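You operate a simulated robot arm through the tools that you are given. There is no shell and no other tool. Be economical: measure what you need, move in short steps, check, and stop when the job is done.

The job below is to be done with a simulated robot arm. You get a single attempt, and the scene is never put back.

TASK
Drain the old batch from the tub, then start a new one with the pink pot.
Fine: run it empty and shut the blue lever first; tip the pot in the green cradle, set it upright, leave the pot in it and the others as they are; no spill.

The check looks at the end state, three seconds after you hand in, the way a careful person would. Anything else that was tipped, shoved, dropped, spilled or broken makes it a failure.

THE ROBOT
A 6-joint arm with a two-finger parallel gripper, fixed in place. Base frame: the origin is at the foot of the arm, x ahead of it, y to its left, z up; the work surface is at about z = 900. Readings come in mm, degrees, newtons and seconds.
With the tool pointing down near the work surface it reaches from about 140 to 840 mm from the base axis. Its first joint turns from -166.0 to 166.0 degrees. Payload 3.91 kg.
The TCP is the grasp point between the finger pads, 30 mm short of the fingertips. In the tool frame z runs along the fingers and y along their closing line. Largest opening 110 mm; finger width 20, thickness 10; the body of the gripper, 48 by 112 mm, starts 55 mm behind the TCP.
Orientation is that of the tool frame in the base frame, as a unit quaternion [x, y, z, w]. With the fingers straight down and closing along the base's y, the tool's x points along the base's -x, its y along +y and its z along -z.

THE INTERFACE
- The arm moves only by the tool jog_arm. Its argument "increments" is a list of rows, each an object of numbers (a shift or turn left out is 0, a gripper value left out holds the last): "dx", "dy", "dz": the shift along the tool's x, y, z in units of 150 mm (1.0 is 150 mm); "rx", "ry", "rz": the turn, a rotation vector about the tool's x, y, z in units of 180 degrees (1.0 is 180 degrees). In form: [{"dx": .., "dy": .., "dz": .., "rx": .., "ry": .., "rz": ..}, ...]. A call has 1 to 10 rows; each row is the pose to reach, as a shift and turn from the pose commanded when the call began, along the tool's axes at that moment. "hand" is the finger opening in cm, from 0 to 11, set as the call begins (left out, the last holds). A call with a number of a shift or a turn outside -1 to 1 is refused whole. A row lasts 0.2 s, in which the tool goes at most 50 mm and 8.6 degrees; a call with a longer step from one row to the next is refused whole, and so is a gripper value outside its range. A pose out of reach is approached as far as the arm can. The call stops where the force on the tool passes 90 N (or 10 N more than at its start, if that is more) or the arm is blocked; 0.2 s more then pass. The fingers move at their own pace (about 108 mm/s each) and stop on an object; they squeeze with about 35 N. The grip force told is the motor's: it shows also when the fingers shut on nothing. Time passes only in rows, and 0.2 s behind the last, so rows that repeat a pose let the fingers close. The reply holds the time, the measured pose of the TCP, the force on the tool along the base axes, the opening and the grip force, in the units named above and with some noise, with the torque about the TCP (base axes, N m) and any sound that the robot's microphone picked up.
- Cameras (640 x 400 px; columns grow to the right, rows downward): "scene" is fixed at [397.5, -649, 1700.6]; the picture's right is [0.88, 0.48, 0.00], its down [0.40, -0.73, -0.55] and it looks along [-0.26, 0.48, -0.84] (base axes); focal length 300 px, centre (320, 200). "wrist" rides on the gripper at [77, 7, -115] in the tool frame; the picture's right is [-0.09, 1.00, 0.00], its down [-0.80, -0.07, -0.59] and it looks along [-0.59, -0.05, 0.80] (tool axes); focal length 270 px, centre (320, 200). There is no depth. A picture from a camera that has moved, and an enlarged one, comes with that camera's place and axes in the base frame and with its lens.
- get_image(camera): a new picture of that camera. No time passes.
- slide_trunk(by): slides the trunk up (or, below 0, down) by that many mm; the arm rides with it, the base frame stays. It gives what a move gives, with no picture.
- enlarge(camera, box): a new picture of the part [left, top, right, bottom] of that camera's present view, enlarged. No time passes.
- job_done(): hands the job in; it is judged then, once.

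Work in short steps. Places have to be worked out from the pictures, the camera data and where the tool is seen: move nearer, look again, correct. Check each grasp and each placing, and mend what went wrong. You have 120 turns and 84 pictures in all, those below and enlarged ones among them. Open the gripper and draw the arm clear of the work before you hand the job in, unless the task says otherwise; then end with one line.

The tools are called after ">>>" by a JSON object that holds its "name" and its "arguments". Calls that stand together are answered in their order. jog_arm: Moves the arm, as the interface text tells. Its arguments: {"type":"object","properties":{"increments":{"type":"array","items":{"type":"object","properties":{"dx":{"type":"number"},"dy":{"type":"number"},"dz":{"type":"number"},"rx":{"type":"number"},"ry":{"type":"number"},"rz":{"type":"number"}}}},"hand":{"type":"number"}},"required":["increments"]} The other tools are called the same way: slide_trunk (by) slides the trunk up or down; get_image (camera) takes a picture; enlarge (camera, box) takes an enlarged picture of a part of a camera's view; job_done () hands the job in.

At the start:

```text
time_s: 0.0
position: [181.5, -308.8, 1316.4]
tool_rot: [-0.001, 1.0, 0.0, 0.0]
force: [0.2, 0.1, -1.1]
wrist_torque: [0.02, 0.02, -0.02]
opening: 109.8
finger_force: 0.0
trunk travel left (down, up): [-450.0, 90.0]
```

scene: 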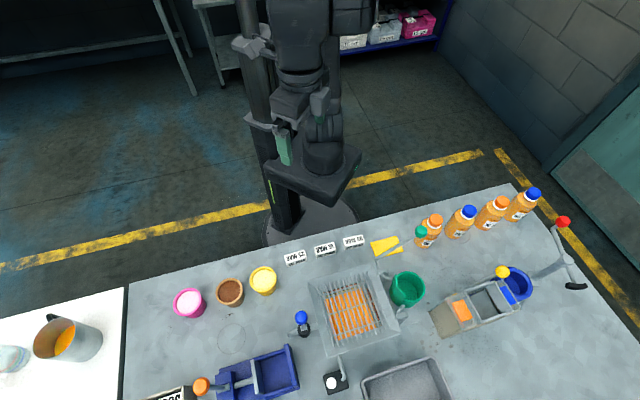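
wrist: 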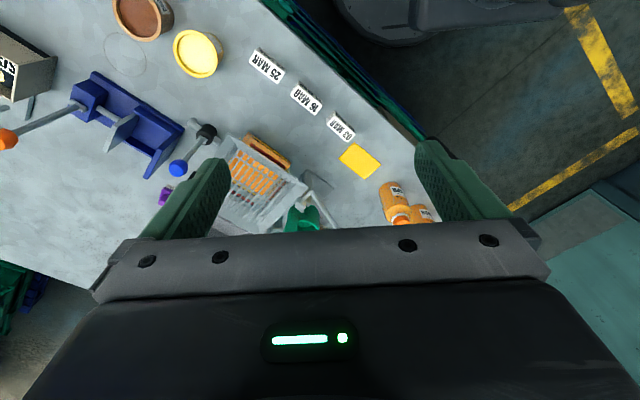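

The scene shows a tub with a grate, pots, levers with coloured knobs and cradles. I'll enlarge parts of it to identify them.

>>> {"name": "enlarge", "arguments": {"camera": "scene", "box": [270, 220, 450, 400]}}

>>> {"name": "enlarge", "arguments": {"camera": "scene", "box": [120, 240, 320, 400]}}

>>> {"name": "enlarge", "arguments": {"camera": "scene", "box": [400, 180, 600, 350]}}

```text
2.22 times, centred on (360, 310) of scene
camera zoom: at [397.5, -649.0, 1700.6], right [0.88, 0.48, 0.0], down [0.4, -0.73, -0.55], along [-0.26, 0.48, -0.84], focal length 666 px, centre (231, -44)
```

zoom: 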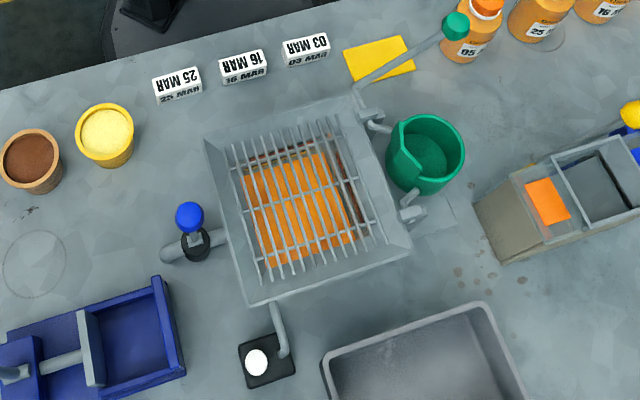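

```text
2.50 times, centred on (220, 320) of scene
camera zoom: at [397.5, -649.0, 1700.6], right [0.88, 0.48, 0.0], down [0.4, -0.73, -0.55], along [-0.26, 0.48, -0.84], focal length 749 px, centre (570, -100)
```

zoom: 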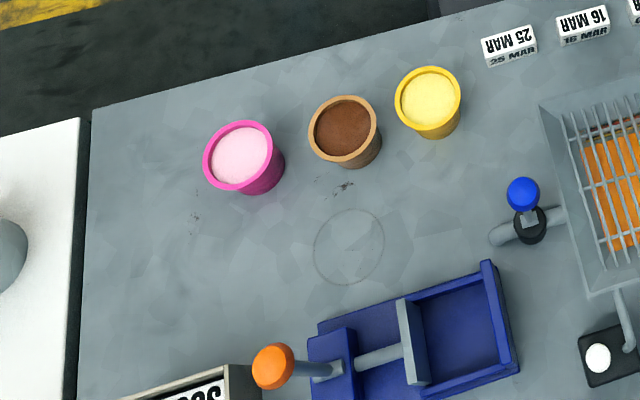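

```text
2.35 times, centred on (500, 265) of scene
camera zoom: at [397.5, -649.0, 1700.6], right [0.88, 0.48, 0.0], down [0.4, -0.73, -0.55], along [-0.26, 0.48, -0.84], focal length 705 px, centre (-104, 47)
```

zoom: 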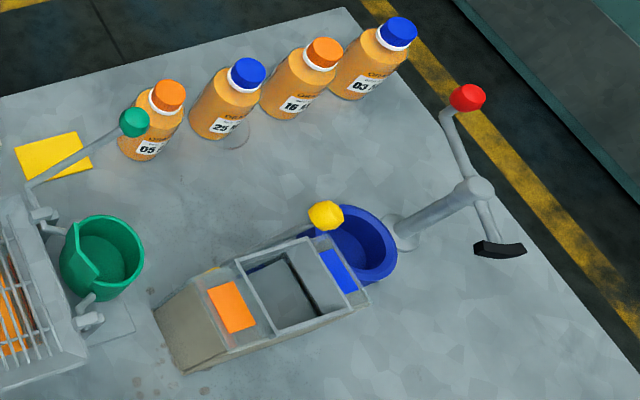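

Blue valve is near (295,-545), tub near (395,-459), green cradle near (488,-346) and pink pot near (39,-634). I'll move the wrist camera over the tub for a closer look.

>>> {"name": "jog_arm", "arguments": {"increments": [{"dx": -0.06, "dy": -0.18, "dz": 0.19}, {"dx": -0.12, "dy": -0.36, "dz": 0.38}, {"dx": -0.18, "dy": -0.54, "dz": 0.57}, {"dx": -0.24, "dy": -0.72, "dz": 0.76}, {"dx": -0.29, "dy": -0.9, "dz": 0.95}]}}

>>> {"name": "get_image", "arguments": {"camera": "wrist"}}

```text
time_s: 1.2
position: [223.7, -445.0, 1170.3]
tool_rot: [-0.001, 1.0, 0.0, 0.0]
force: [-0.1, 0.2, 0.6]
wrist_torque: [0.06, 0.0, 0.02]
opening: 109.9
finger_force: 0.0
trunk travel left (down, up): [-450.0, 90.0]
```

```text
78 pictures are left
camera wrist: at [146.2, -438.0, 1286.2], right [0.09, 1.0, 0.0], down [0.8, -0.07, 0.59], along [0.59, -0.05, -0.8], focal length 270 px, centre (320, 200)
```

wrist: 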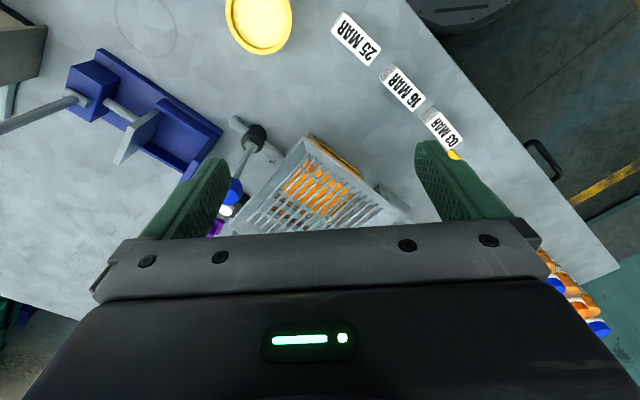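

The useful part of the wrist view is its upper half. I'll shift toward the valve.

>>> {"name": "jog_arm", "arguments": {"increments": [{"dx": -0.2, "dy": -0.2}, {"dx": -0.4, "dy": -0.4}, {"dx": -0.6, "dy": -0.55}]}}

>>> {"name": "get_image", "arguments": {"camera": "wrist"}}

>>> {"name": "enlarge", "arguments": {"camera": "scene", "box": [280, 260, 400, 340]}}

```text
time_s: 2.0
position: [314.8, -529.6, 1172.3]
tool_rot: [0.0, 1.0, 0.0, 0.0]
force: [0.4, 0.3, -0.6]
wrist_torque: [-0.01, -0.03, -0.03]
opening: 109.9
finger_force: 0.1
trunk travel left (down, up): [-450.0, 90.0]
```

```text
77 pictures are left
camera wrist: at [238.0, -522.2, 1286.8], right [0.09, 1.0, 0.0], down [0.8, -0.07, 0.59], along [0.59, -0.05, -0.8], focal length 270 px, centre (320, 200)
```

wrist: 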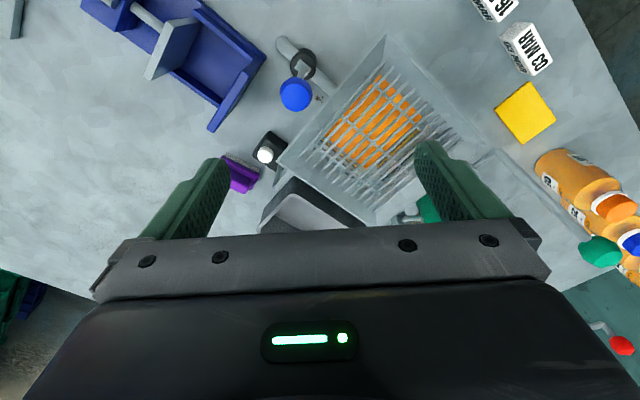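

```text
5.00 times, centred on (340, 300) of scene
camera zoom: at [397.5, -649.0, 1700.6], right [0.88, 0.48, 0.0], down [0.4, -0.73, -0.55], along [-0.26, 0.48, -0.84], focal length 1497 px, centre (220, -300)
```

zoom: 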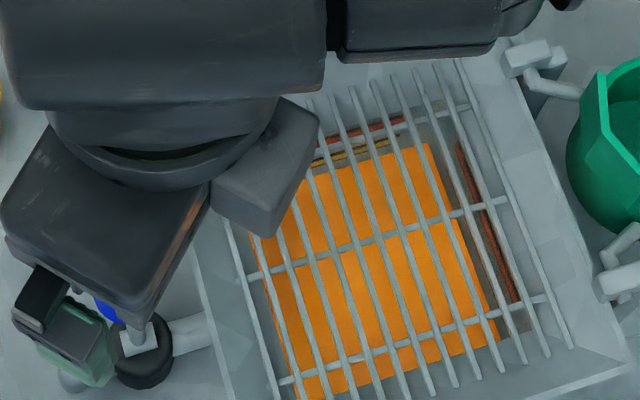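

The valve, white button and purple item are visible; I'll zoom in on them.

>>> {"name": "enlarge", "arguments": {"camera": "wrist", "box": [220, 10, 380, 110]}}

>>> {"name": "enlarge", "arguments": {"camera": "wrist", "box": [220, 110, 460, 240]}}

```text
4.00 times, centred on (300, 60) of wrist
camera zoom: at [238.0, -522.2, 1286.8], right [0.09, 1.0, 0.0], down [0.8, -0.07, 0.59], along [0.59, -0.05, -0.8], focal length 1081 px, centre (400, 760)
```

zoom: 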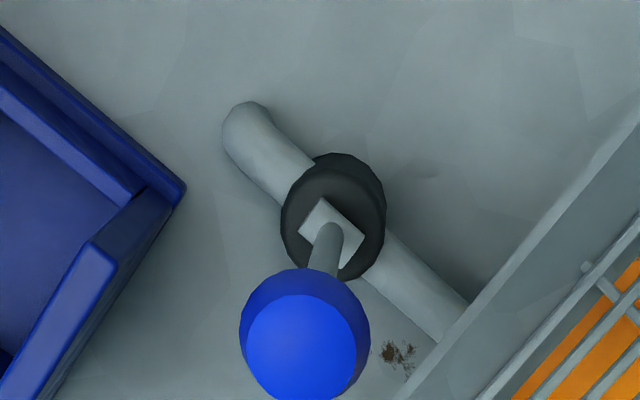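

```text
2.67 times, centred on (340, 175) of wrist
camera zoom: at [238.0, -522.2, 1286.8], right [0.09, 1.0, 0.0], down [0.8, -0.07, 0.59], along [0.59, -0.05, -0.8], focal length 721 px, centre (267, 267)
```

zoom: 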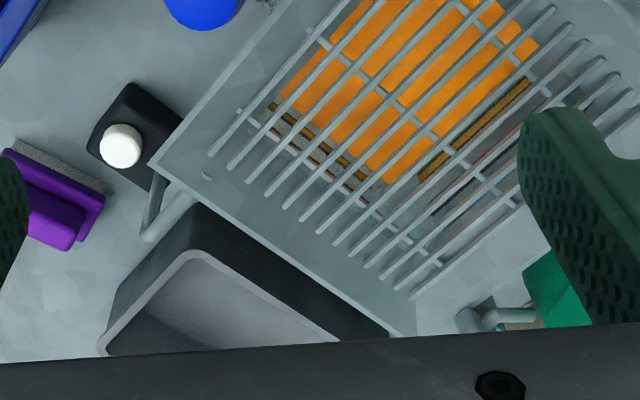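

Triangulated, the blue knob is at about (299,-547,1046), straight above its collar at about (300,-550,925). I'll tilt the wrist camera for a side view of how the lever is hinged.

>>> {"name": "jog_arm", "arguments": {"increments": [{"dx": 0.22, "dy": -0.03, "dz": 0.17, "ry": -0.042}, {"dx": 0.44, "dy": -0.06, "dz": 0.34, "ry": -0.084}, {"dx": 0.66, "dy": -0.09, "dz": 0.51, "ry": -0.126}, {"dx": 0.87, "dy": -0.117, "dz": 0.68, "ry": -0.167}]}}

>>> {"name": "get_image", "arguments": {"camera": "wrist"}}

```text
time_s: 3.0
position: [181.9, -546.8, 1068.5]
tool_rot: [0.0, 0.965, 0.0, 0.261]
force: [-0.7, 0.0, -0.1]
wrist_torque: [0.0, 0.01, -0.01]
opening: 110.0
finger_force: 0.1
trunk travel left (down, up): [-450.0, 90.0]
```

```text
73 pictures are left
camera wrist: at [57.1, -538.5, 1129.5], right [0.08, 1.0, 0.04], down [0.39, -0.07, 0.92], along [0.92, -0.05, -0.4], focal length 270 px, centre (320, 200)
```

wrist: 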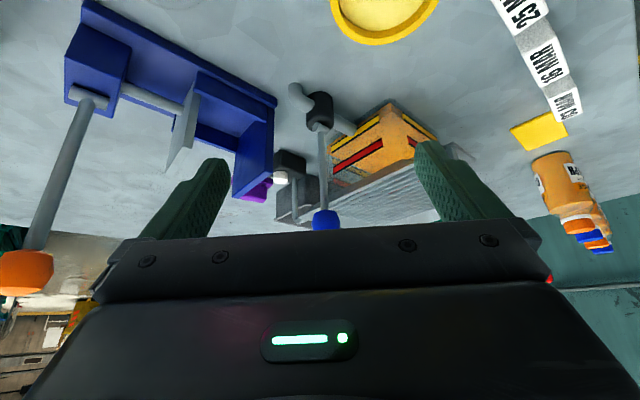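

>>> {"name": "enlarge", "arguments": {"camera": "wrist", "box": [260, 70, 460, 240]}}

```text
2.35 times, centred on (360, 155) of wrist
camera zoom: at [57.1, -538.5, 1129.5], right [0.08, 1.0, 0.04], down [0.39, -0.07, 0.92], along [0.92, -0.05, -0.4], focal length 636 px, centre (226, 306)
```

zoom: 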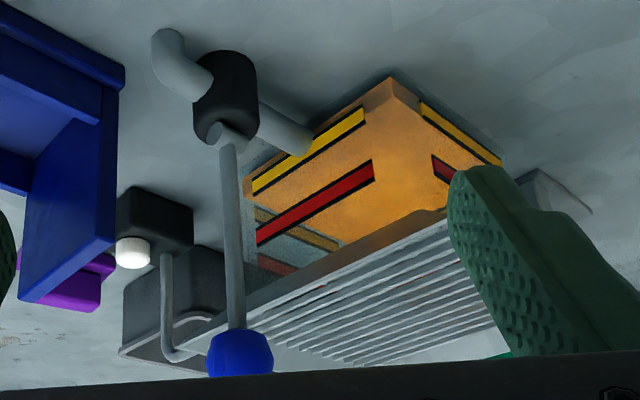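

The lever stands vertical on a hub. One tight zoom on the hub should show the hinge axis.

>>> {"name": "enlarge", "arguments": {"camera": "wrist", "box": [285, 75, 365, 130]}}

```text
7.27 times, centred on (325, 102) of wrist
camera zoom: at [57.1, -538.5, 1129.5], right [0.08, 1.0, 0.04], down [0.39, -0.07, 0.92], along [0.92, -0.05, -0.4], focal length 1966 px, centre (284, 909)
```

zoom: 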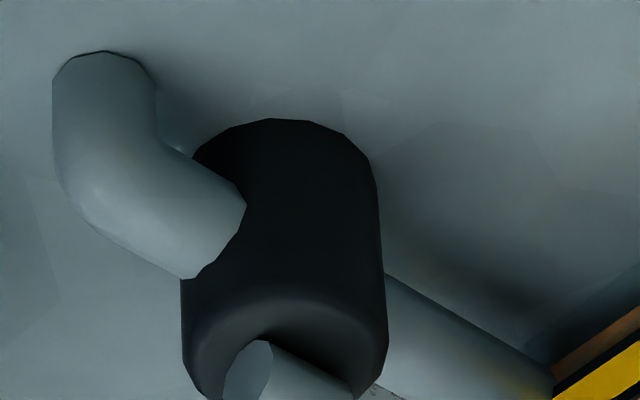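

The hub cylinder runs parallel to the pipe (about 43.6° in the base frame), so the lever should swing across the pipe. I'll bring the tool vertical above the knob, then yaw the closing line onto the swing direction.

>>> {"name": "jog_arm", "arguments": {"increments": [{"dx": -0.25, "dz": -0.047, "ry": 0.042}, {"dx": -0.5, "dz": -0.094, "ry": 0.084}, {"dx": -0.75, "dz": -0.14, "ry": 0.126}, {"dx": -0.99, "dz": -0.187, "ry": 0.167}]}}

>>> {"name": "jog_arm", "arguments": {"increments": [{"rz": -0.045}, {"rz": -0.09}, {"rz": -0.135}, {"rz": -0.18}, {"rz": -0.22}, {"rz": -0.242}], "hand": 5.5}}

>>> {"name": "get_image", "arguments": {"camera": "wrist"}}

```text
time_s: 4.0
position: [299.5, -544.8, 1170.1]
tool_rot: [0.0, 1.0, 0.0, -0.001]
force: [-0.7, 0.7, 0.5]
wrist_torque: [0.0, -0.01, 0.02]
opening: 110.0
finger_force: 0.1
trunk travel left (down, up): [-450.0, 90.0]
```

```text
time_s: 5.4
position: [297.3, -545.1, 1171.1]
tool_rot: [-0.372, 0.928, 0.0, 0.0]
force: [-0.2, 0.9, -0.1]
wrist_torque: [0.0, -0.02, -0.02]
opening: 54.9
finger_force: 0.1
trunk travel left (down, up): [-450.0, 90.0]
```

```text
70 pictures are left
camera wrist: at [237.7, -592.6, 1284.3], right [-0.62, 0.78, 0.0], down [0.63, 0.5, 0.59], along [0.46, 0.37, -0.8], focal length 270 px, centre (320, 200)
```

wrist: 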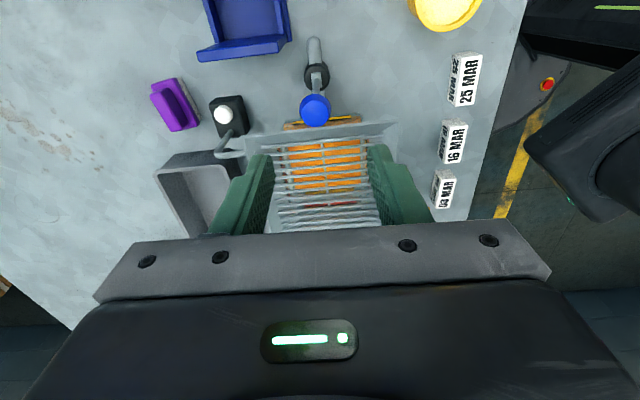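

Knob fits (299,-548,1046). I'll lower the open fingers around it.

>>> {"name": "jog_arm", "arguments": {"increments": [{"dy": -0.02, "dz": 0.28}, {"dy": -0.02, "dz": 0.55}, {"dy": -0.02, "dz": 0.7}, {"dy": -0.02, "dz": 0.82}]}}

>>> {"name": "get_image", "arguments": {"camera": "wrist"}}

```text
time_s: 6.4
position: [300.5, -546.0, 1045.3]
tool_rot: [-0.372, 0.928, 0.001, 0.001]
force: [0.6, 0.2, -0.5]
wrist_torque: [0.05, 0.0, 0.04]
opening: 54.9
finger_force: 0.1
trunk travel left (down, up): [-450.0, 90.0]
```

```text
69 pictures are left
camera wrist: at [239.2, -594.3, 1160.4], right [-0.62, 0.78, 0.0], down [0.63, 0.5, 0.59], along [0.46, 0.37, -0.8], focal length 270 px, centre (320, 200)
```

wrist: 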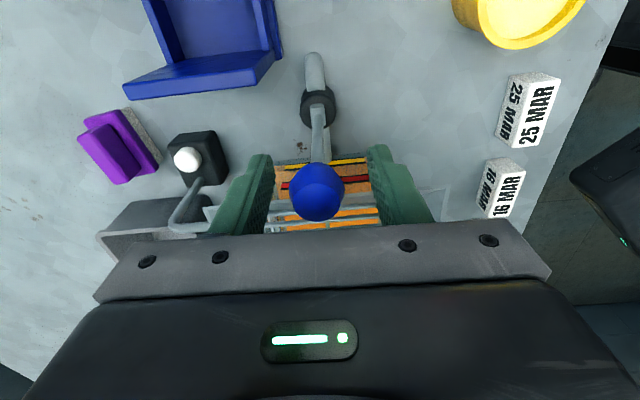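

The knob sits centred between the fingers. I'll test the swing toward tool +y (away from the white-button box) with a small push.

>>> {"name": "jog_arm", "arguments": {"increments": [{"dy": 0.07}, {"dy": 0.12}, {"dy": 0.16}, {"dy": 0.2}]}}

>>> {"name": "get_image", "arguments": {"camera": "wrist"}}

```text
time_s: 7.4
position: [280.9, -524.0, 1047.4]
tool_rot: [-0.371, 0.929, 0.0, 0.001]
force: [0.8, -0.3, -0.3]
wrist_torque: [-0.01, 0.0, 0.0]
opening: 54.9
finger_force: 0.1
trunk travel left (down, up): [-450.0, 90.0]
```

```text
68 pictures are left
camera wrist: at [219.5, -572.0, 1160.7], right [-0.62, 0.78, 0.0], down [0.63, 0.5, 0.59], along [0.47, 0.37, -0.8], focal length 270 px, centre (320, 200)
```

wrist: 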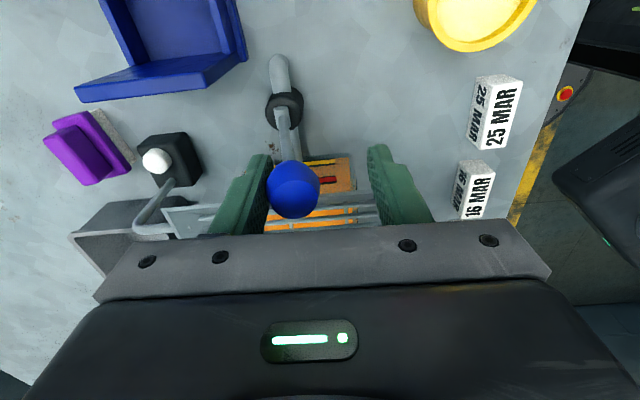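

It moves freely in this direction (about 10° so far, almost no force). I'll follow the arc to about 45°, watching the force.

>>> {"name": "jog_arm", "arguments": {"increments": [{"dy": 0.04, "dz": 0.02, "rx": 0.045}, {"dy": 0.09, "dz": 0.055, "rx": 0.09}, {"dy": 0.127, "dz": 0.08, "rx": 0.11}, {"dy": 0.18, "dz": 0.11, "rx": 0.14}, {"dy": 0.237, "dz": 0.147, "rx": 0.167}, {"dy": 0.31, "dz": 0.21, "rx": 0.21}, {"dy": 0.377, "dz": 0.28, "rx": 0.25}]}}

>>> {"name": "get_image", "arguments": {"camera": "wrist"}}

>>> {"name": "enlarge", "arguments": {"camera": "scene", "box": [260, 240, 440, 360]}}

```text
time_s: 9.0
position: [238.8, -482.8, 1004.9]
tool_rot: [-0.342, 0.858, -0.356, 0.142]
force: [-0.7, -0.1, -0.1]
wrist_torque: [0.03, 0.03, 0.01]
opening: 54.8
finger_force: 0.1
trunk travel left (down, up): [-450.0, 90.0]
```

```text
67 pictures are left
camera wrist: at [124.0, -474.2, 1080.9], right [-0.42, 0.57, -0.7], down [0.33, 0.82, 0.47], along [0.85, -0.03, -0.53], focal length 270 px, centre (320, 200)
```

wrist: 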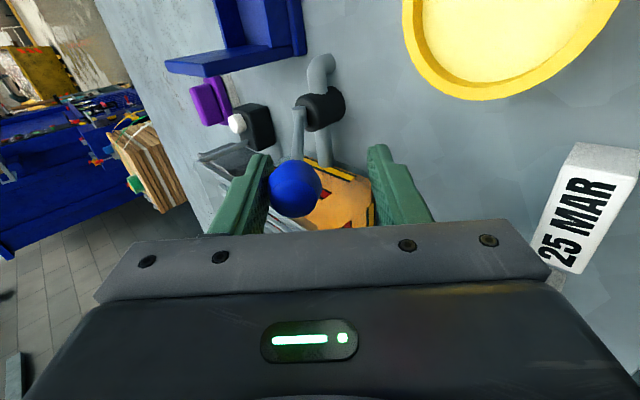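

```text
3.33 times, centred on (350, 300) of scene
camera zoom: at [397.5, -649.0, 1700.6], right [0.88, 0.48, 0.0], down [0.4, -0.73, -0.55], along [-0.26, 0.48, -0.84], focal length 998 px, centre (220, -133)
```

zoom: 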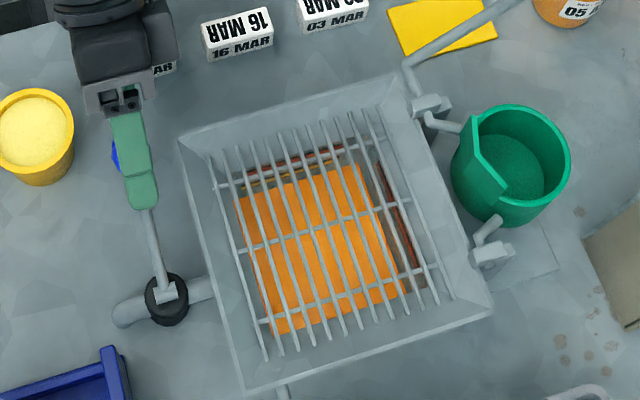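

The lever follows to about 45°. I'll wait in place and check whether the level is dropping.

>>> {"name": "jog_arm", "arguments": {"increments": [{}, {}, {}, {}, {}, {}, {}, {}, {}, {}]}}

>>> {"name": "enlarge", "arguments": {"camera": "scene", "box": [260, 240, 440, 360]}}

```text
time_s: 11.2
position: [240.5, -483.9, 1004.8]
tool_rot: [-0.343, 0.858, -0.355, 0.142]
force: [0.5, 0.0, 0.5]
wrist_torque: [0.01, -0.01, -0.02]
opening: 55.0
finger_force: 0.1
trunk travel left (down, up): [-450.0, 90.0]
```

```text
3.33 times, centred on (350, 300) of scene
camera zoom: at [397.5, -649.0, 1700.6], right [0.88, 0.48, 0.0], down [0.4, -0.73, -0.55], along [-0.26, 0.48, -0.84], focal length 998 px, centre (220, -133)
```

zoom: 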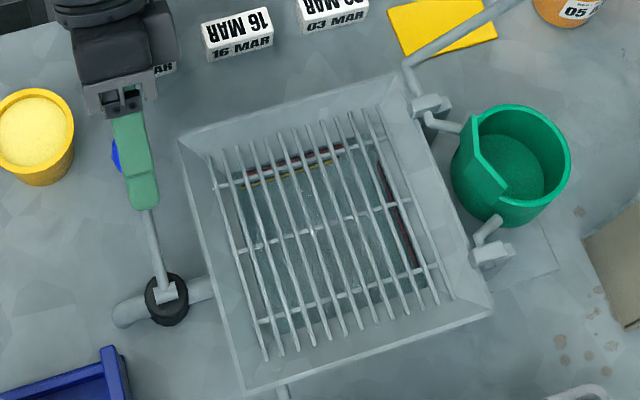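

The tub now looks empty. I'll let it run a bit longer and check from the side before shutting the valve.

>>> {"name": "jog_arm", "arguments": {"increments": [{}, {}, {}, {}, {}, {}, {}, {}, {}, {}]}}

>>> {"name": "enlarge", "arguments": {"camera": "wrist", "box": [240, 40, 400, 240]}}

>>> {"name": "enlarge", "arguments": {"camera": "scene", "box": [310, 260, 410, 350]}}

```text
time_s: 13.4
position: [240.2, -483.2, 1004.6]
tool_rot: [-0.343, 0.858, -0.355, 0.142]
force: [-0.3, 0.7, 0.5]
wrist_torque: [-0.02, -0.02, 0.0]
opening: 54.9
finger_force: 0.1
trunk travel left (down, up): [-450.0, 90.0]
```

```text
2.00 times, centred on (320, 140) of wrist
camera zoom: at [124.7, -474.4, 1081.0], right [-0.42, 0.57, -0.7], down [0.32, 0.82, 0.47], along [0.85, -0.03, -0.53], focal length 541 px, centre (320, 320)
```

zoom: 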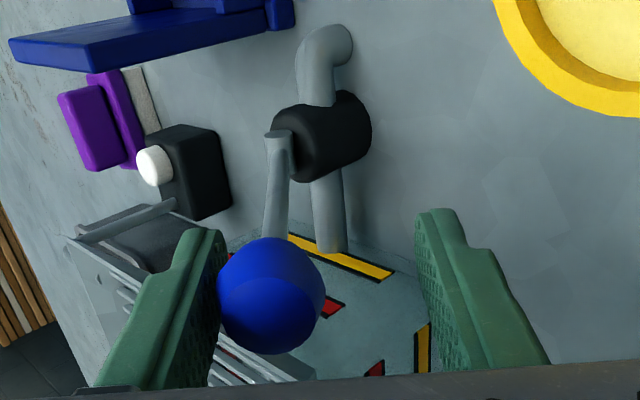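

```text
4.44 times, centred on (360, 305) of scene
camera zoom: at [397.5, -649.0, 1700.6], right [0.88, 0.48, 0.0], down [0.4, -0.73, -0.55], along [-0.26, 0.48, -0.84], focal length 1331 px, centre (142, -267)
```

zoom: 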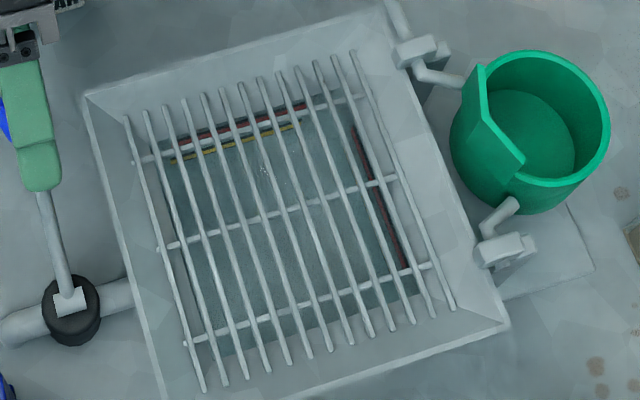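

The tub is empty. I'll swing the lever back upright along the reverse arc.

>>> {"name": "jog_arm", "arguments": {"increments": [{"dy": -0.19, "dz": 0.01, "rx": -0.028}, {"dy": -0.292, "dz": 0.033, "rx": -0.072}, {"dy": -0.388, "dz": 0.07, "rx": -0.117}, {"dy": -0.477, "dz": 0.12, "rx": -0.161}, {"dy": -0.559, "dz": 0.182, "rx": -0.206}, {"dy": -0.594, "dz": 0.217, "rx": -0.25}, {"dy": -0.594, "dz": 0.217, "rx": -0.25}]}}

>>> {"name": "get_image", "arguments": {"camera": "wrist"}}

```text
time_s: 15.0
position: [299.4, -545.9, 1044.8]
tool_rot: [-0.372, 0.928, 0.0, 0.0]
force: [0.7, 0.0, -0.5]
wrist_torque: [0.0, 0.0, 0.0]
opening: 55.1
finger_force: 0.1
trunk travel left (down, up): [-450.0, 90.0]
```

```text
62 pictures are left
camera wrist: at [239.1, -595.2, 1159.5], right [-0.62, 0.78, 0.0], down [0.63, 0.5, 0.59], along [0.46, 0.37, -0.8], focal length 270 px, centre (320, 200)
```

wrist: 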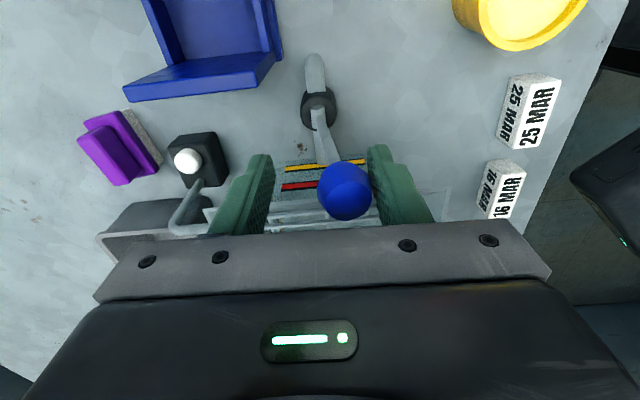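

The knob is still about 12 mm off upright. I'll push it further slowly while watching for a stop.

>>> {"name": "jog_arm", "arguments": {"increments": [{"dy": -0.04}, {"dy": -0.07}, {"dy": -0.09}]}}

>>> {"name": "jog_arm", "arguments": {"increments": [{"dy": -0.02}, {"dy": -0.035}]}}

>>> {"name": "get_image", "arguments": {"camera": "wrist"}}

```text
time_s: 15.8
position: [309.7, -556.6, 1044.5]
tool_rot: [-0.371, 0.929, 0.0, 0.0]
force: [-0.7, 0.3, -0.2]
wrist_torque: [0.01, 0.02, -0.01]
opening: 54.9
finger_force: 0.2
trunk travel left (down, up): [-450.0, 90.0]
```

```text
time_s: 16.4
position: [312.0, -558.8, 1045.0]
tool_rot: [-0.371, 0.928, 0.001, -0.001]
force: [-5.2, 5.4, 1.2]
wrist_torque: [0.0, -0.01, -0.01]
opening: 58.6
finger_force: 3.8
trunk travel left (down, up): [-450.0, 90.0]
```

```text
61 pictures are left
camera wrist: at [251.4, -606.8, 1159.1], right [-0.62, 0.78, 0.0], down [0.63, 0.5, 0.59], along [0.46, 0.37, -0.8], focal length 270 px, centre (320, 200)
```

wrist: 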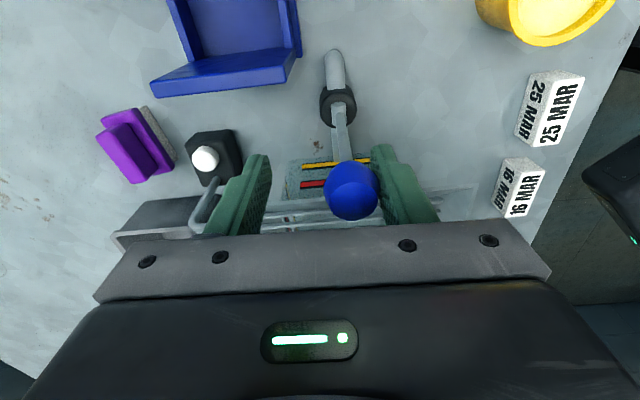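

There is a firm stop, and the knob is back at its original upright place, so the valve is shut. I'll back off, rise and look.

>>> {"name": "jog_arm", "arguments": {"increments": [{"dy": 0.06}, {"dy": 0.11}, {"dy": 0.11, "dz": -0.3}, {"dy": 0.11, "dz": -0.6}, {"dy": 0.11, "dz": -0.9}]}}

>>> {"name": "enlarge", "arguments": {"camera": "wrist", "box": [240, 0, 400, 140]}}

>>> {"name": "enlarge", "arguments": {"camera": "scene", "box": [370, 220, 450, 320]}}

```text
time_s: 17.6
position: [304.4, -549.3, 1180.2]
tool_rot: [-0.371, 0.929, 0.0, -0.001]
force: [-0.3, 0.2, 0.5]
wrist_torque: [-0.02, -0.02, 0.02]
opening: 55.1
finger_force: 0.0
trunk travel left (down, up): [-450.0, 90.0]
```

```text
2.86 times, centred on (320, 70) of wrist
camera zoom: at [243.7, -596.7, 1294.4], right [-0.62, 0.78, 0.0], down [0.63, 0.5, 0.59], along [0.46, 0.37, -0.8], focal length 772 px, centre (320, 571)
```

zoom: 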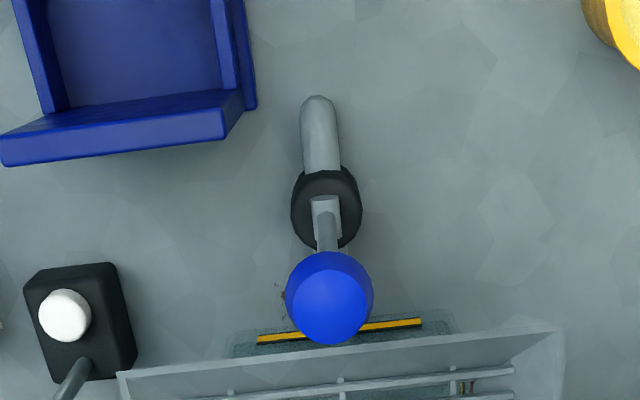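

```text
4.00 times, centred on (410, 270) of scene
camera zoom: at [397.5, -649.0, 1700.6], right [0.88, 0.48, 0.0], down [0.4, -0.73, -0.55], along [-0.26, 0.48, -0.84], focal length 1198 px, centre (-40, -80)
```

zoom: 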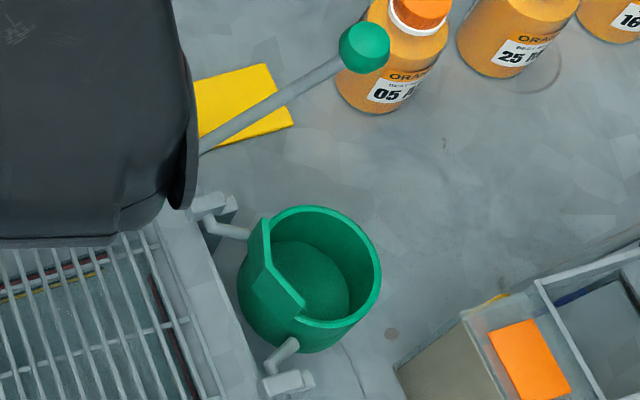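

Valve is upright and shut at (299.5,-547,1046). Next I'll move over to the pink pot for a close look.

>>> {"name": "jog_arm", "arguments": {"increments": [{"dx": 0.29, "dy": 0.13}, {"dx": 0.58, "dy": 0.26}, {"dx": 0.87, "dy": 0.39}]}}

>>> {"name": "jog_arm", "arguments": {"increments": [{"dx": 0.3, "dy": 0.13}, {"dx": 0.6, "dy": 0.26}, {"dx": 0.93, "dy": 0.41}]}}

>>> {"name": "get_image", "arguments": {"camera": "wrist"}}

```text
time_s: 18.4
position: [167.9, -596.3, 1180.0]
tool_rot: [-0.371, 0.929, 0.0, -0.001]
force: [0.8, 0.4, 0.2]
wrist_torque: [-0.01, -0.01, 0.0]
opening: 55.0
finger_force: 0.0
trunk travel left (down, up): [-450.0, 90.0]
```

```text
refused: row 3 steps farther than a row can; nothing moved
```

```text
58 pictures are left
camera wrist: at [106.9, -645.0, 1293.8], right [-0.62, 0.78, 0.0], down [0.63, 0.5, 0.59], along [0.47, 0.37, -0.8], focal length 270 px, centre (320, 200)
```

wrist: 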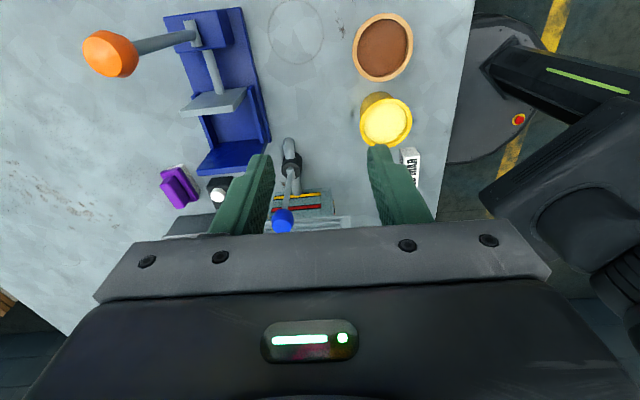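

The last row was too long a step, so I'll resend it in shorter ones.

>>> {"name": "jog_arm", "arguments": {"increments": [{"dx": 0.24, "dy": 0.1}, {"dx": 0.48, "dy": 0.2}, {"dx": 0.72, "dy": 0.3}, {"dx": 0.93, "dy": 0.41}]}}

>>> {"name": "get_image", "arguments": {"camera": "wrist"}}

```text
time_s: 19.4
position: [23.2, -648.4, 1179.5]
tool_rot: [-0.372, 0.928, 0.0, 0.0]
force: [-0.6, 0.0, 0.6]
wrist_torque: [0.0, 0.01, 0.01]
opening: 54.9
finger_force: 0.0
trunk travel left (down, up): [-450.0, 90.0]
```

```text
57 pictures are left
camera wrist: at [-37.9, -696.3, 1294.1], right [-0.62, 0.78, 0.0], down [0.63, 0.5, 0.59], along [0.47, 0.37, -0.8], focal length 270 px, centre (320, 200)
```

wrist: 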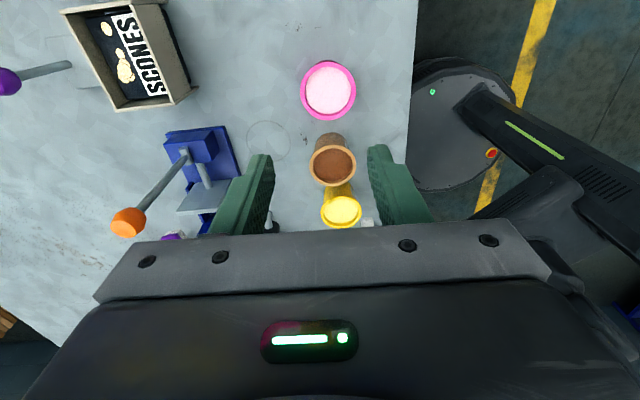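

>>> {"name": "enlarge", "arguments": {"camera": "wrist", "box": [270, 40, 390, 240]}}

>>> {"name": "enlarge", "arguments": {"camera": "scene", "box": [165, 265, 225, 325]}}

```text
2.00 times, centred on (330, 140) of wrist
camera zoom: at [-37.9, -696.3, 1294.1], right [-0.62, 0.78, 0.0], down [0.63, 0.5, 0.59], along [0.47, 0.37, -0.8], focal length 541 px, centre (300, 320)
```

zoom: 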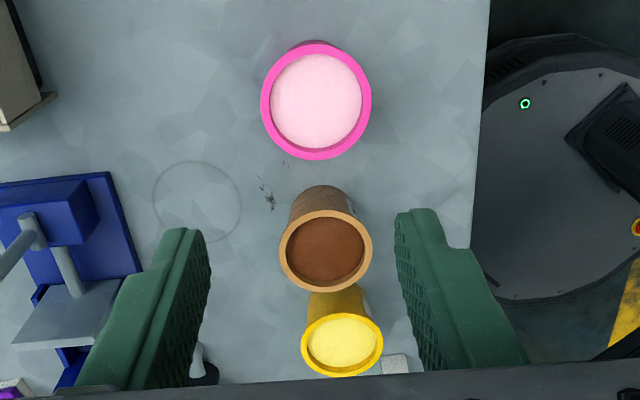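

```text
6.67 times, centred on (195, 295) of scene
camera zoom: at [397.5, -649.0, 1700.6], right [0.88, 0.48, 0.0], down [0.4, -0.73, -0.55], along [-0.26, 0.48, -0.84], focal length 1996 px, centre (1153, -433)
```

zoom: 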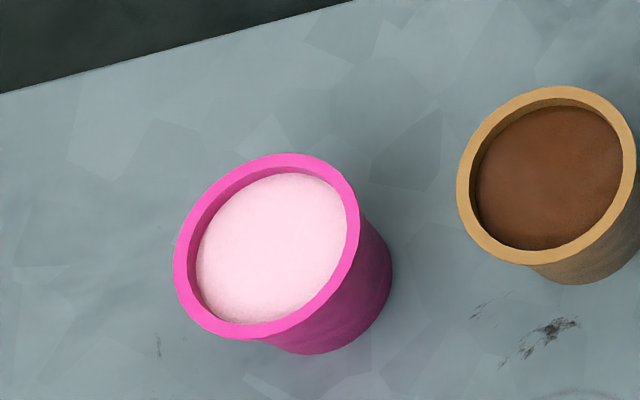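

The pink rim is at about (25,-635,957), roughly 66 mm across. I'll centre over it with the fingers open and descend partway.

>>> {"name": "jog_arm", "arguments": {"increments": [{"dx": -0.035, "dy": 0.03, "dz": 0.25}, {"dx": -0.071, "dy": 0.055, "dz": 0.5}, {"dx": -0.071, "dy": 0.055, "dz": 0.75}, {"dx": -0.071, "dy": 0.055, "dz": 0.95}], "hand": 9.5}}

>>> {"name": "get_image", "arguments": {"camera": "wrist"}}

```text
time_s: 20.4
position: [26.0, -635.6, 1037.3]
tool_rot: [-0.371, 0.929, 0.0, 0.0]
force: [0.7, -0.1, 0.6]
wrist_torque: [-0.01, 0.04, 0.02]
opening: 95.0
finger_force: 0.1
trunk travel left (down, up): [-450.0, 90.0]
```

```text
54 pictures are left
camera wrist: at [-35.7, -683.6, 1150.6], right [-0.62, 0.78, 0.0], down [0.63, 0.5, 0.59], along [0.47, 0.37, -0.8], focal length 270 px, centre (320, 200)
```

wrist: 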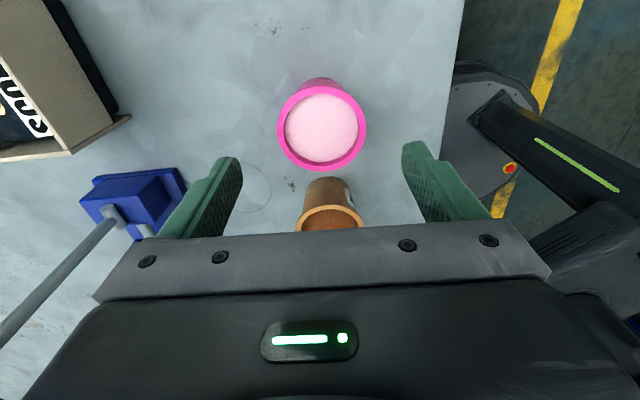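

Well centred, and the brown pot is clear of the fingers. I'll descend to about 8 mm above the rim plane, putting the tips about 22 mm below the rim, and close.

>>> {"name": "jog_arm", "arguments": {"increments": [{"dx": 0.01, "dz": 0.2}, {"dx": 0.01, "dz": 0.35}, {"dx": 0.01, "dz": 0.485}, {"dx": 0.01, "dz": 0.485}]}}

>>> {"name": "jog_arm", "arguments": {"increments": [{}, {}, {}], "hand": 5.5}}

>>> {"name": "get_image", "arguments": {"camera": "wrist"}}

```text
time_s: 21.4
position: [24.0, -636.4, 965.4]
tool_rot: [-0.372, 0.928, 0.0, 0.0]
force: [0.9, 0.0, -0.3]
wrist_torque: [-0.01, 0.03, 0.01]
opening: 94.8
finger_force: 0.0
trunk travel left (down, up): [-450.0, 90.0]
```

```text
time_s: 22.2
position: [23.7, -635.8, 962.7]
tool_rot: [-0.371, 0.929, 0.001, 0.001]
force: [0.3, 0.4, 0.5]
wrist_torque: [0.05, 0.02, -0.01]
opening: 64.4
finger_force: 35.3
trunk travel left (down, up): [-450.0, 90.0]
```

```text
53 pictures are left
camera wrist: at [-37.2, -683.7, 1077.9], right [-0.62, 0.78, 0.0], down [0.63, 0.5, 0.59], along [0.47, 0.37, -0.8], focal length 270 px, centre (320, 200)
```

wrist: 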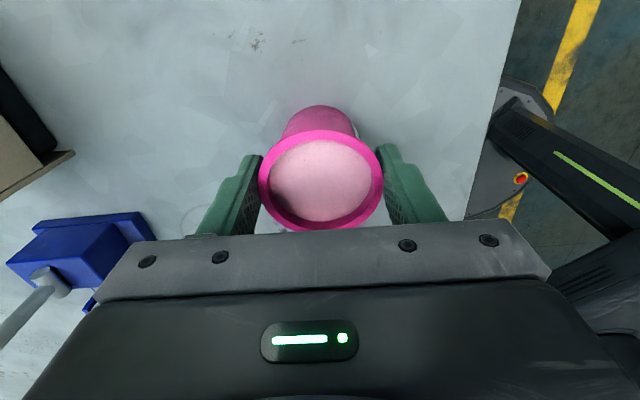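

Gripped at 64 mm with 35 N. I'll lift gently and check that it holds.

>>> {"name": "jog_arm", "arguments": {"increments": [{"dz": -0.03}, {"dz": -0.1}, {"dz": -0.2}, {"dz": -0.32}, {"dz": -0.45}, {"dz": -0.58}, {"dz": -0.7}, {"dz": -0.82}, {"dz": -0.92}, {"dz": -0.97}]}}

>>> {"name": "get_image", "arguments": {"camera": "wrist"}}

```text
time_s: 24.4
position: [25.5, -635.9, 1110.6]
tool_rot: [-0.371, 0.929, 0.0, 0.0]
force: [0.4, -0.4, -1.4]
wrist_torque: [-0.01, 0.01, -0.02]
opening: 64.6
finger_force: 34.9
trunk travel left (down, up): [-450.0, 90.0]
```

```text
52 pictures are left
camera wrist: at [-35.8, -682.8, 1224.7], right [-0.62, 0.78, 0.0], down [0.63, 0.5, 0.59], along [0.47, 0.37, -0.8], focal length 270 px, centre (320, 200)
```

wrist: 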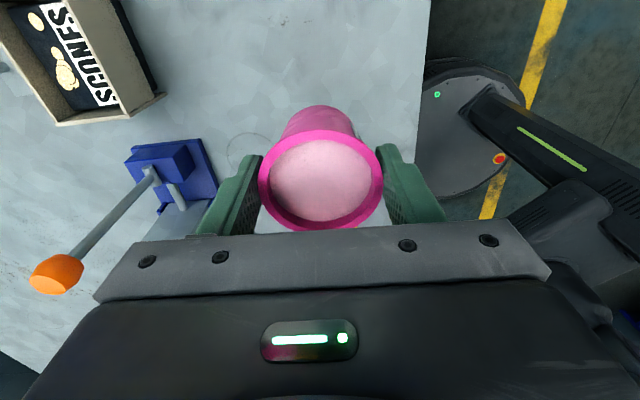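

Held firmly, pot level. I'll carry it at safe height toward a viewing station beside the cradle, away from its lever.

>>> {"name": "jog_arm", "arguments": {"increments": [{"dx": -0.05, "dy": -0.02, "dz": -0.05}, {"dx": -0.15, "dy": -0.07, "dz": -0.15}, {"dx": -0.3, "dy": -0.14, "dz": -0.3}, {"dx": -0.46, "dy": -0.21, "dz": -0.45}, {"dx": -0.62, "dy": -0.29, "dz": -0.6}, {"dx": -0.78, "dy": -0.36, "dz": -0.6}, {"dx": -0.95, "dy": -0.44, "dz": -0.6}]}}

>>> {"name": "jog_arm", "arguments": {"increments": [{"dx": -0.16, "dy": -0.08}, {"dx": -0.32, "dy": -0.15}, {"dx": -0.48, "dy": -0.22}, {"dx": -0.64, "dy": -0.29}, {"dx": -0.8, "dy": -0.36}, {"dx": -0.95, "dy": -0.43}]}}

>>> {"name": "jog_arm", "arguments": {"increments": [{"dx": -0.16, "dy": -0.08}, {"dx": -0.32, "dy": -0.15}, {"dx": -0.48, "dy": -0.22}, {"dx": -0.64, "dy": -0.29}, {"dx": -0.8, "dy": -0.36}, {"dx": -0.95, "dy": -0.43}]}}

>>> {"name": "get_image", "arguments": {"camera": "wrist"}}

```text
time_s: 26.0
position: [172.2, -584.5, 1202.5]
tool_rot: [-0.371, 0.929, 0.0, 0.0]
force: [-0.6, -0.2, -1.5]
wrist_torque: [-0.02, 0.02, -0.02]
opening: 64.2
finger_force: 35.3
trunk travel left (down, up): [-450.0, 90.0]
```

```text
time_s: 27.4
position: [322.2, -533.8, 1202.0]
tool_rot: [-0.372, 0.928, -0.001, 0.0]
force: [0.8, 0.1, -1.7]
wrist_torque: [-0.01, 0.01, 0.02]
opening: 64.4
finger_force: 35.2
trunk travel left (down, up): [-450.0, 90.0]
```

```text
time_s: 28.8
position: [471.7, -481.8, 1199.9]
tool_rot: [-0.372, 0.928, 0.002, 0.0]
force: [0.0, 0.3, -1.4]
wrist_torque: [0.04, 0.0, 0.02]
opening: 64.2
finger_force: 34.9
trunk travel left (down, up): [-450.0, 90.0]
```

```text
51 pictures are left
camera wrist: at [411.2, -530.0, 1314.1], right [-0.62, 0.78, 0.0], down [0.63, 0.5, 0.59], along [0.46, 0.37, -0.8], focal length 270 px, centre (320, 200)
```

wrist: 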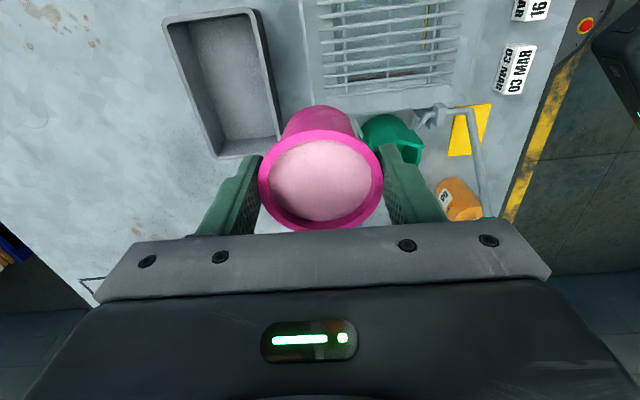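

I can see the cradle just behind the right finger; one more step to the station.

>>> {"name": "jog_arm", "arguments": {"increments": [{"dx": -0.14, "dy": -0.07}, {"dx": -0.28, "dy": -0.14}, {"dx": -0.42, "dy": -0.21}, {"dx": -0.56, "dy": -0.28}, {"dx": -0.7, "dy": -0.35}, {"dx": -0.82, "dy": -0.42}]}}

>>> {"name": "get_image", "arguments": {"camera": "wrist"}}

>>> {"name": "enlarge", "arguments": {"camera": "wrist", "box": [350, 0, 560, 180]}}

>>> {"name": "enlarge", "arguments": {"camera": "scene", "box": [370, 220, 450, 320]}}

```text
time_s: 30.2
position: [590.3, -445.7, 1202.2]
tool_rot: [-0.372, 0.928, 0.0, 0.0]
force: [0.0, 0.4, -1.6]
wrist_torque: [0.02, -0.02, 0.03]
opening: 64.2
finger_force: 34.9
out of reach, approached as far as the arm can: row 6
trunk travel left (down, up): [-450.0, 90.0]
```

```text
50 pictures are left
camera wrist: at [529.9, -493.6, 1315.6], right [-0.62, 0.78, 0.0], down [0.63, 0.5, 0.59], along [0.47, 0.37, -0.8], focal length 270 px, centre (320, 200)
```

wrist: 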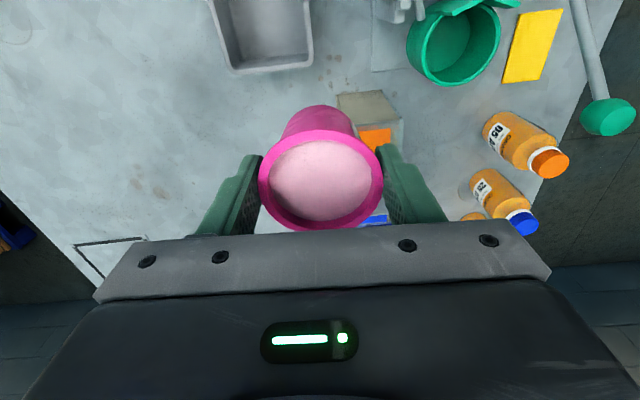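

```text
2.22 times, centred on (455, 90) of wrist
camera zoom: at [529.9, -493.6, 1315.6], right [-0.62, 0.78, 0.0], down [0.63, 0.5, 0.59], along [0.47, 0.37, -0.8], focal length 601 px, centre (20, 444)
```

zoom: 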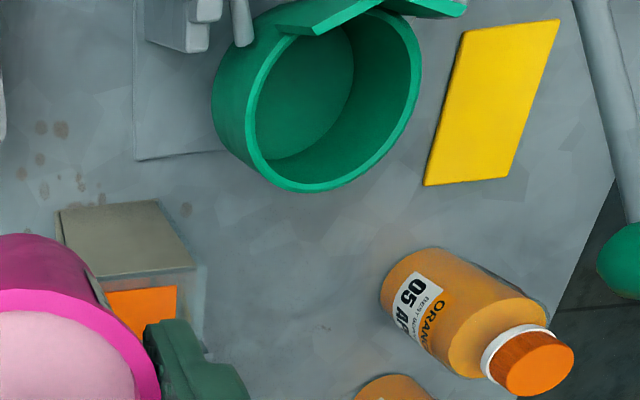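

```text
4.00 times, centred on (410, 270) of scene
camera zoom: at [397.5, -649.0, 1700.6], right [0.88, 0.48, 0.0], down [0.4, -0.73, -0.55], along [-0.26, 0.48, -0.84], focal length 1198 px, centre (-40, -80)
```

zoom: 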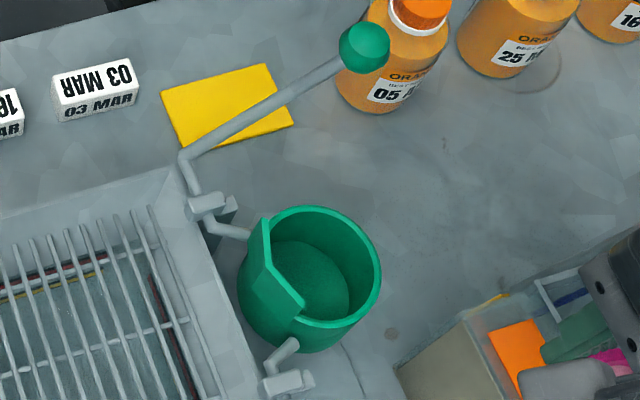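

Triangulation puts the cup rim at about (476,-377,1041), floor about 1000, and the knob at about (449,-277,1111). The cup wall (about 41 mm) is taller than where my fingertips hold (about 33 mm above the pot bottom), so the fingers would hit it. I'll return the pot to its spot and regrip nearer the rim.

>>> {"name": "jog_arm", "arguments": {"increments": [{"dx": 0.14, "dy": 0.07}, {"dx": 0.28, "dy": 0.14}, {"dx": 0.42, "dy": 0.21}, {"dx": 0.56, "dy": 0.28}, {"dx": 0.7, "dy": 0.35}, {"dx": 0.82, "dy": 0.42}]}}

>>> {"name": "jog_arm", "arguments": {"increments": [{"dx": 0.16, "dy": 0.08}, {"dx": 0.32, "dy": 0.15}, {"dx": 0.48, "dy": 0.22}, {"dx": 0.64, "dy": 0.29}, {"dx": 0.8, "dy": 0.36}, {"dx": 0.95, "dy": 0.43}]}}

>>> {"name": "jog_arm", "arguments": {"increments": [{"dx": 0.16, "dy": 0.08}, {"dx": 0.32, "dy": 0.15}, {"dx": 0.48, "dy": 0.22}, {"dx": 0.64, "dy": 0.29}, {"dx": 0.8, "dy": 0.36}, {"dx": 0.95, "dy": 0.43}]}}

>>> {"name": "jog_arm", "arguments": {"increments": [{"dx": 0.16, "dy": 0.08}, {"dx": 0.32, "dy": 0.15}, {"dx": 0.48, "dy": 0.22}, {"dx": 0.64, "dy": 0.29}, {"dx": 0.8, "dy": 0.36}, {"dx": 0.95, "dy": 0.44}]}}

```text
time_s: 31.6
position: [457.2, -483.1, 1198.6]
tool_rot: [-0.371, 0.929, -0.001, 0.0]
force: [-0.3, -0.1, -2.0]
wrist_torque: [0.03, 0.01, -0.02]
opening: 64.5
finger_force: 35.0
trunk travel left (down, up): [-450.0, 90.0]
```

```text
time_s: 33.0
position: [309.8, -536.2, 1199.6]
tool_rot: [-0.371, 0.929, 0.001, 0.0]
force: [-0.1, 0.6, -1.9]
wrist_torque: [-0.01, 0.01, -0.04]
opening: 64.1
finger_force: 34.8
trunk travel left (down, up): [-450.0, 90.0]
```

```text
time_s: 34.4
position: [163.1, -588.2, 1198.9]
tool_rot: [-0.372, 0.928, 0.0, 0.001]
force: [0.5, 0.4, -1.5]
wrist_torque: [-0.01, -0.02, -0.01]
opening: 64.4
finger_force: 34.9
trunk travel left (down, up): [-450.0, 90.0]
```

```text
time_s: 35.8
position: [14.1, -637.9, 1200.4]
tool_rot: [-0.371, 0.929, 0.0, 0.0]
force: [0.1, 0.1, -0.8]
wrist_torque: [-0.02, 0.0, 0.0]
opening: 63.9
finger_force: 35.3
trunk travel left (down, up): [-450.0, 90.0]
```

At (14,-638,1200), close to the original spot with more clearance from the brown pot. Lowering.

>>> {"name": "jog_arm", "arguments": {"increments": [{"dz": 0.08}, {"dz": 0.22}, {"dz": 0.38}, {"dz": 0.54}, {"dz": 0.7}, {"dz": 0.84}, {"dz": 0.95}]}}

>>> {"name": "jog_arm", "arguments": {"increments": [{"dz": 0.08}, {"dz": 0.2}, {"dz": 0.33}, {"dz": 0.45}, {"dz": 0.53}, {"dz": 0.58}, {"dz": 0.6}]}}

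>>> {"name": "jog_arm", "arguments": {"increments": [{"dz": 0.01}, {"dz": 0.02}, {"dz": 0.027}]}}

```text
time_s: 37.4
position: [15.2, -638.4, 1057.2]
tool_rot: [-0.371, 0.929, -0.001, 0.0]
force: [0.5, -0.8, -1.2]
wrist_torque: [0.01, -0.01, -0.01]
opening: 64.3
finger_force: 35.1
trunk travel left (down, up): [-450.0, 90.0]
```

```text
time_s: 39.0
position: [14.1, -636.8, 967.2]
tool_rot: [-0.371, 0.929, 0.0, -0.001]
force: [0.1, 0.4, -1.1]
wrist_torque: [0.04, 0.0, 0.01]
opening: 64.3
finger_force: 34.5
trunk travel left (down, up): [-450.0, 90.0]
```

```text
time_s: 39.8
position: [15.0, -637.0, 963.6]
tool_rot: [-0.373, 0.928, 0.0, 0.001]
force: [0.6, 1.3, 1.0]
wrist_torque: [0.12, -0.03, -0.04]
opening: 64.3
finger_force: 34.8
trunk travel left (down, up): [-450.0, 90.0]
```

Contact felt. I'll release slightly, raise 14 mm and regrip just under the rim.

>>> {"name": "jog_arm", "arguments": {"increments": [{}, {}], "hand": 7.6}}

>>> {"name": "jog_arm", "arguments": {"increments": [{"dz": -0.05}, {"dz": -0.093}, {"dz": -0.093}]}}

>>> {"name": "jog_arm", "arguments": {"increments": [{}, {}, {}], "hand": 5.5}}

>>> {"name": "jog_arm", "arguments": {"increments": [{"dz": -0.03}, {"dz": -0.1}, {"dz": -0.18}, {"dz": -0.26}]}}

>>> {"name": "get_image", "arguments": {"camera": "wrist"}}

```text
time_s: 40.4
position: [14.9, -638.8, 963.0]
tool_rot: [-0.371, 0.928, 0.0, 0.0]
force: [-0.7, -0.2, -0.3]
wrist_torque: [0.0, 0.01, 0.0]
opening: 76.1
finger_force: 0.1
trunk travel left (down, up): [-450.0, 90.0]
```

```text
time_s: 41.2
position: [14.6, -637.8, 976.3]
tool_rot: [-0.371, 0.929, 0.001, 0.0]
force: [0.0, 0.2, -0.2]
wrist_torque: [-0.02, 0.01, -0.03]
opening: 76.0
finger_force: 0.0
trunk travel left (down, up): [-450.0, 90.0]
```

```text
time_s: 42.0
position: [14.9, -636.8, 978.4]
tool_rot: [-0.372, 0.928, -0.001, 0.001]
force: [-0.1, -0.5, 0.1]
wrist_torque: [-0.02, -0.04, 0.02]
opening: 63.7
finger_force: 35.2
trunk travel left (down, up): [-450.0, 90.0]
```

```text
time_s: 43.0
position: [14.6, -637.4, 1018.1]
tool_rot: [-0.371, 0.929, 0.001, 0.0]
force: [0.1, -0.6, -1.3]
wrist_torque: [0.0, -0.01, 0.0]
opening: 63.6
finger_force: 34.6
trunk travel left (down, up): [-450.0, 90.0]
```

```text
47 pictures are left
camera wrist: at [-46.2, -685.2, 1131.3], right [-0.62, 0.78, 0.0], down [0.63, 0.5, 0.59], along [0.47, 0.37, -0.8], focal length 270 px, centre (320, 200)
```

wrist: 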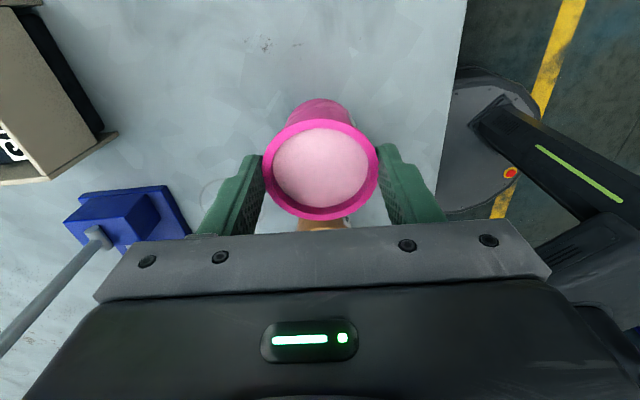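

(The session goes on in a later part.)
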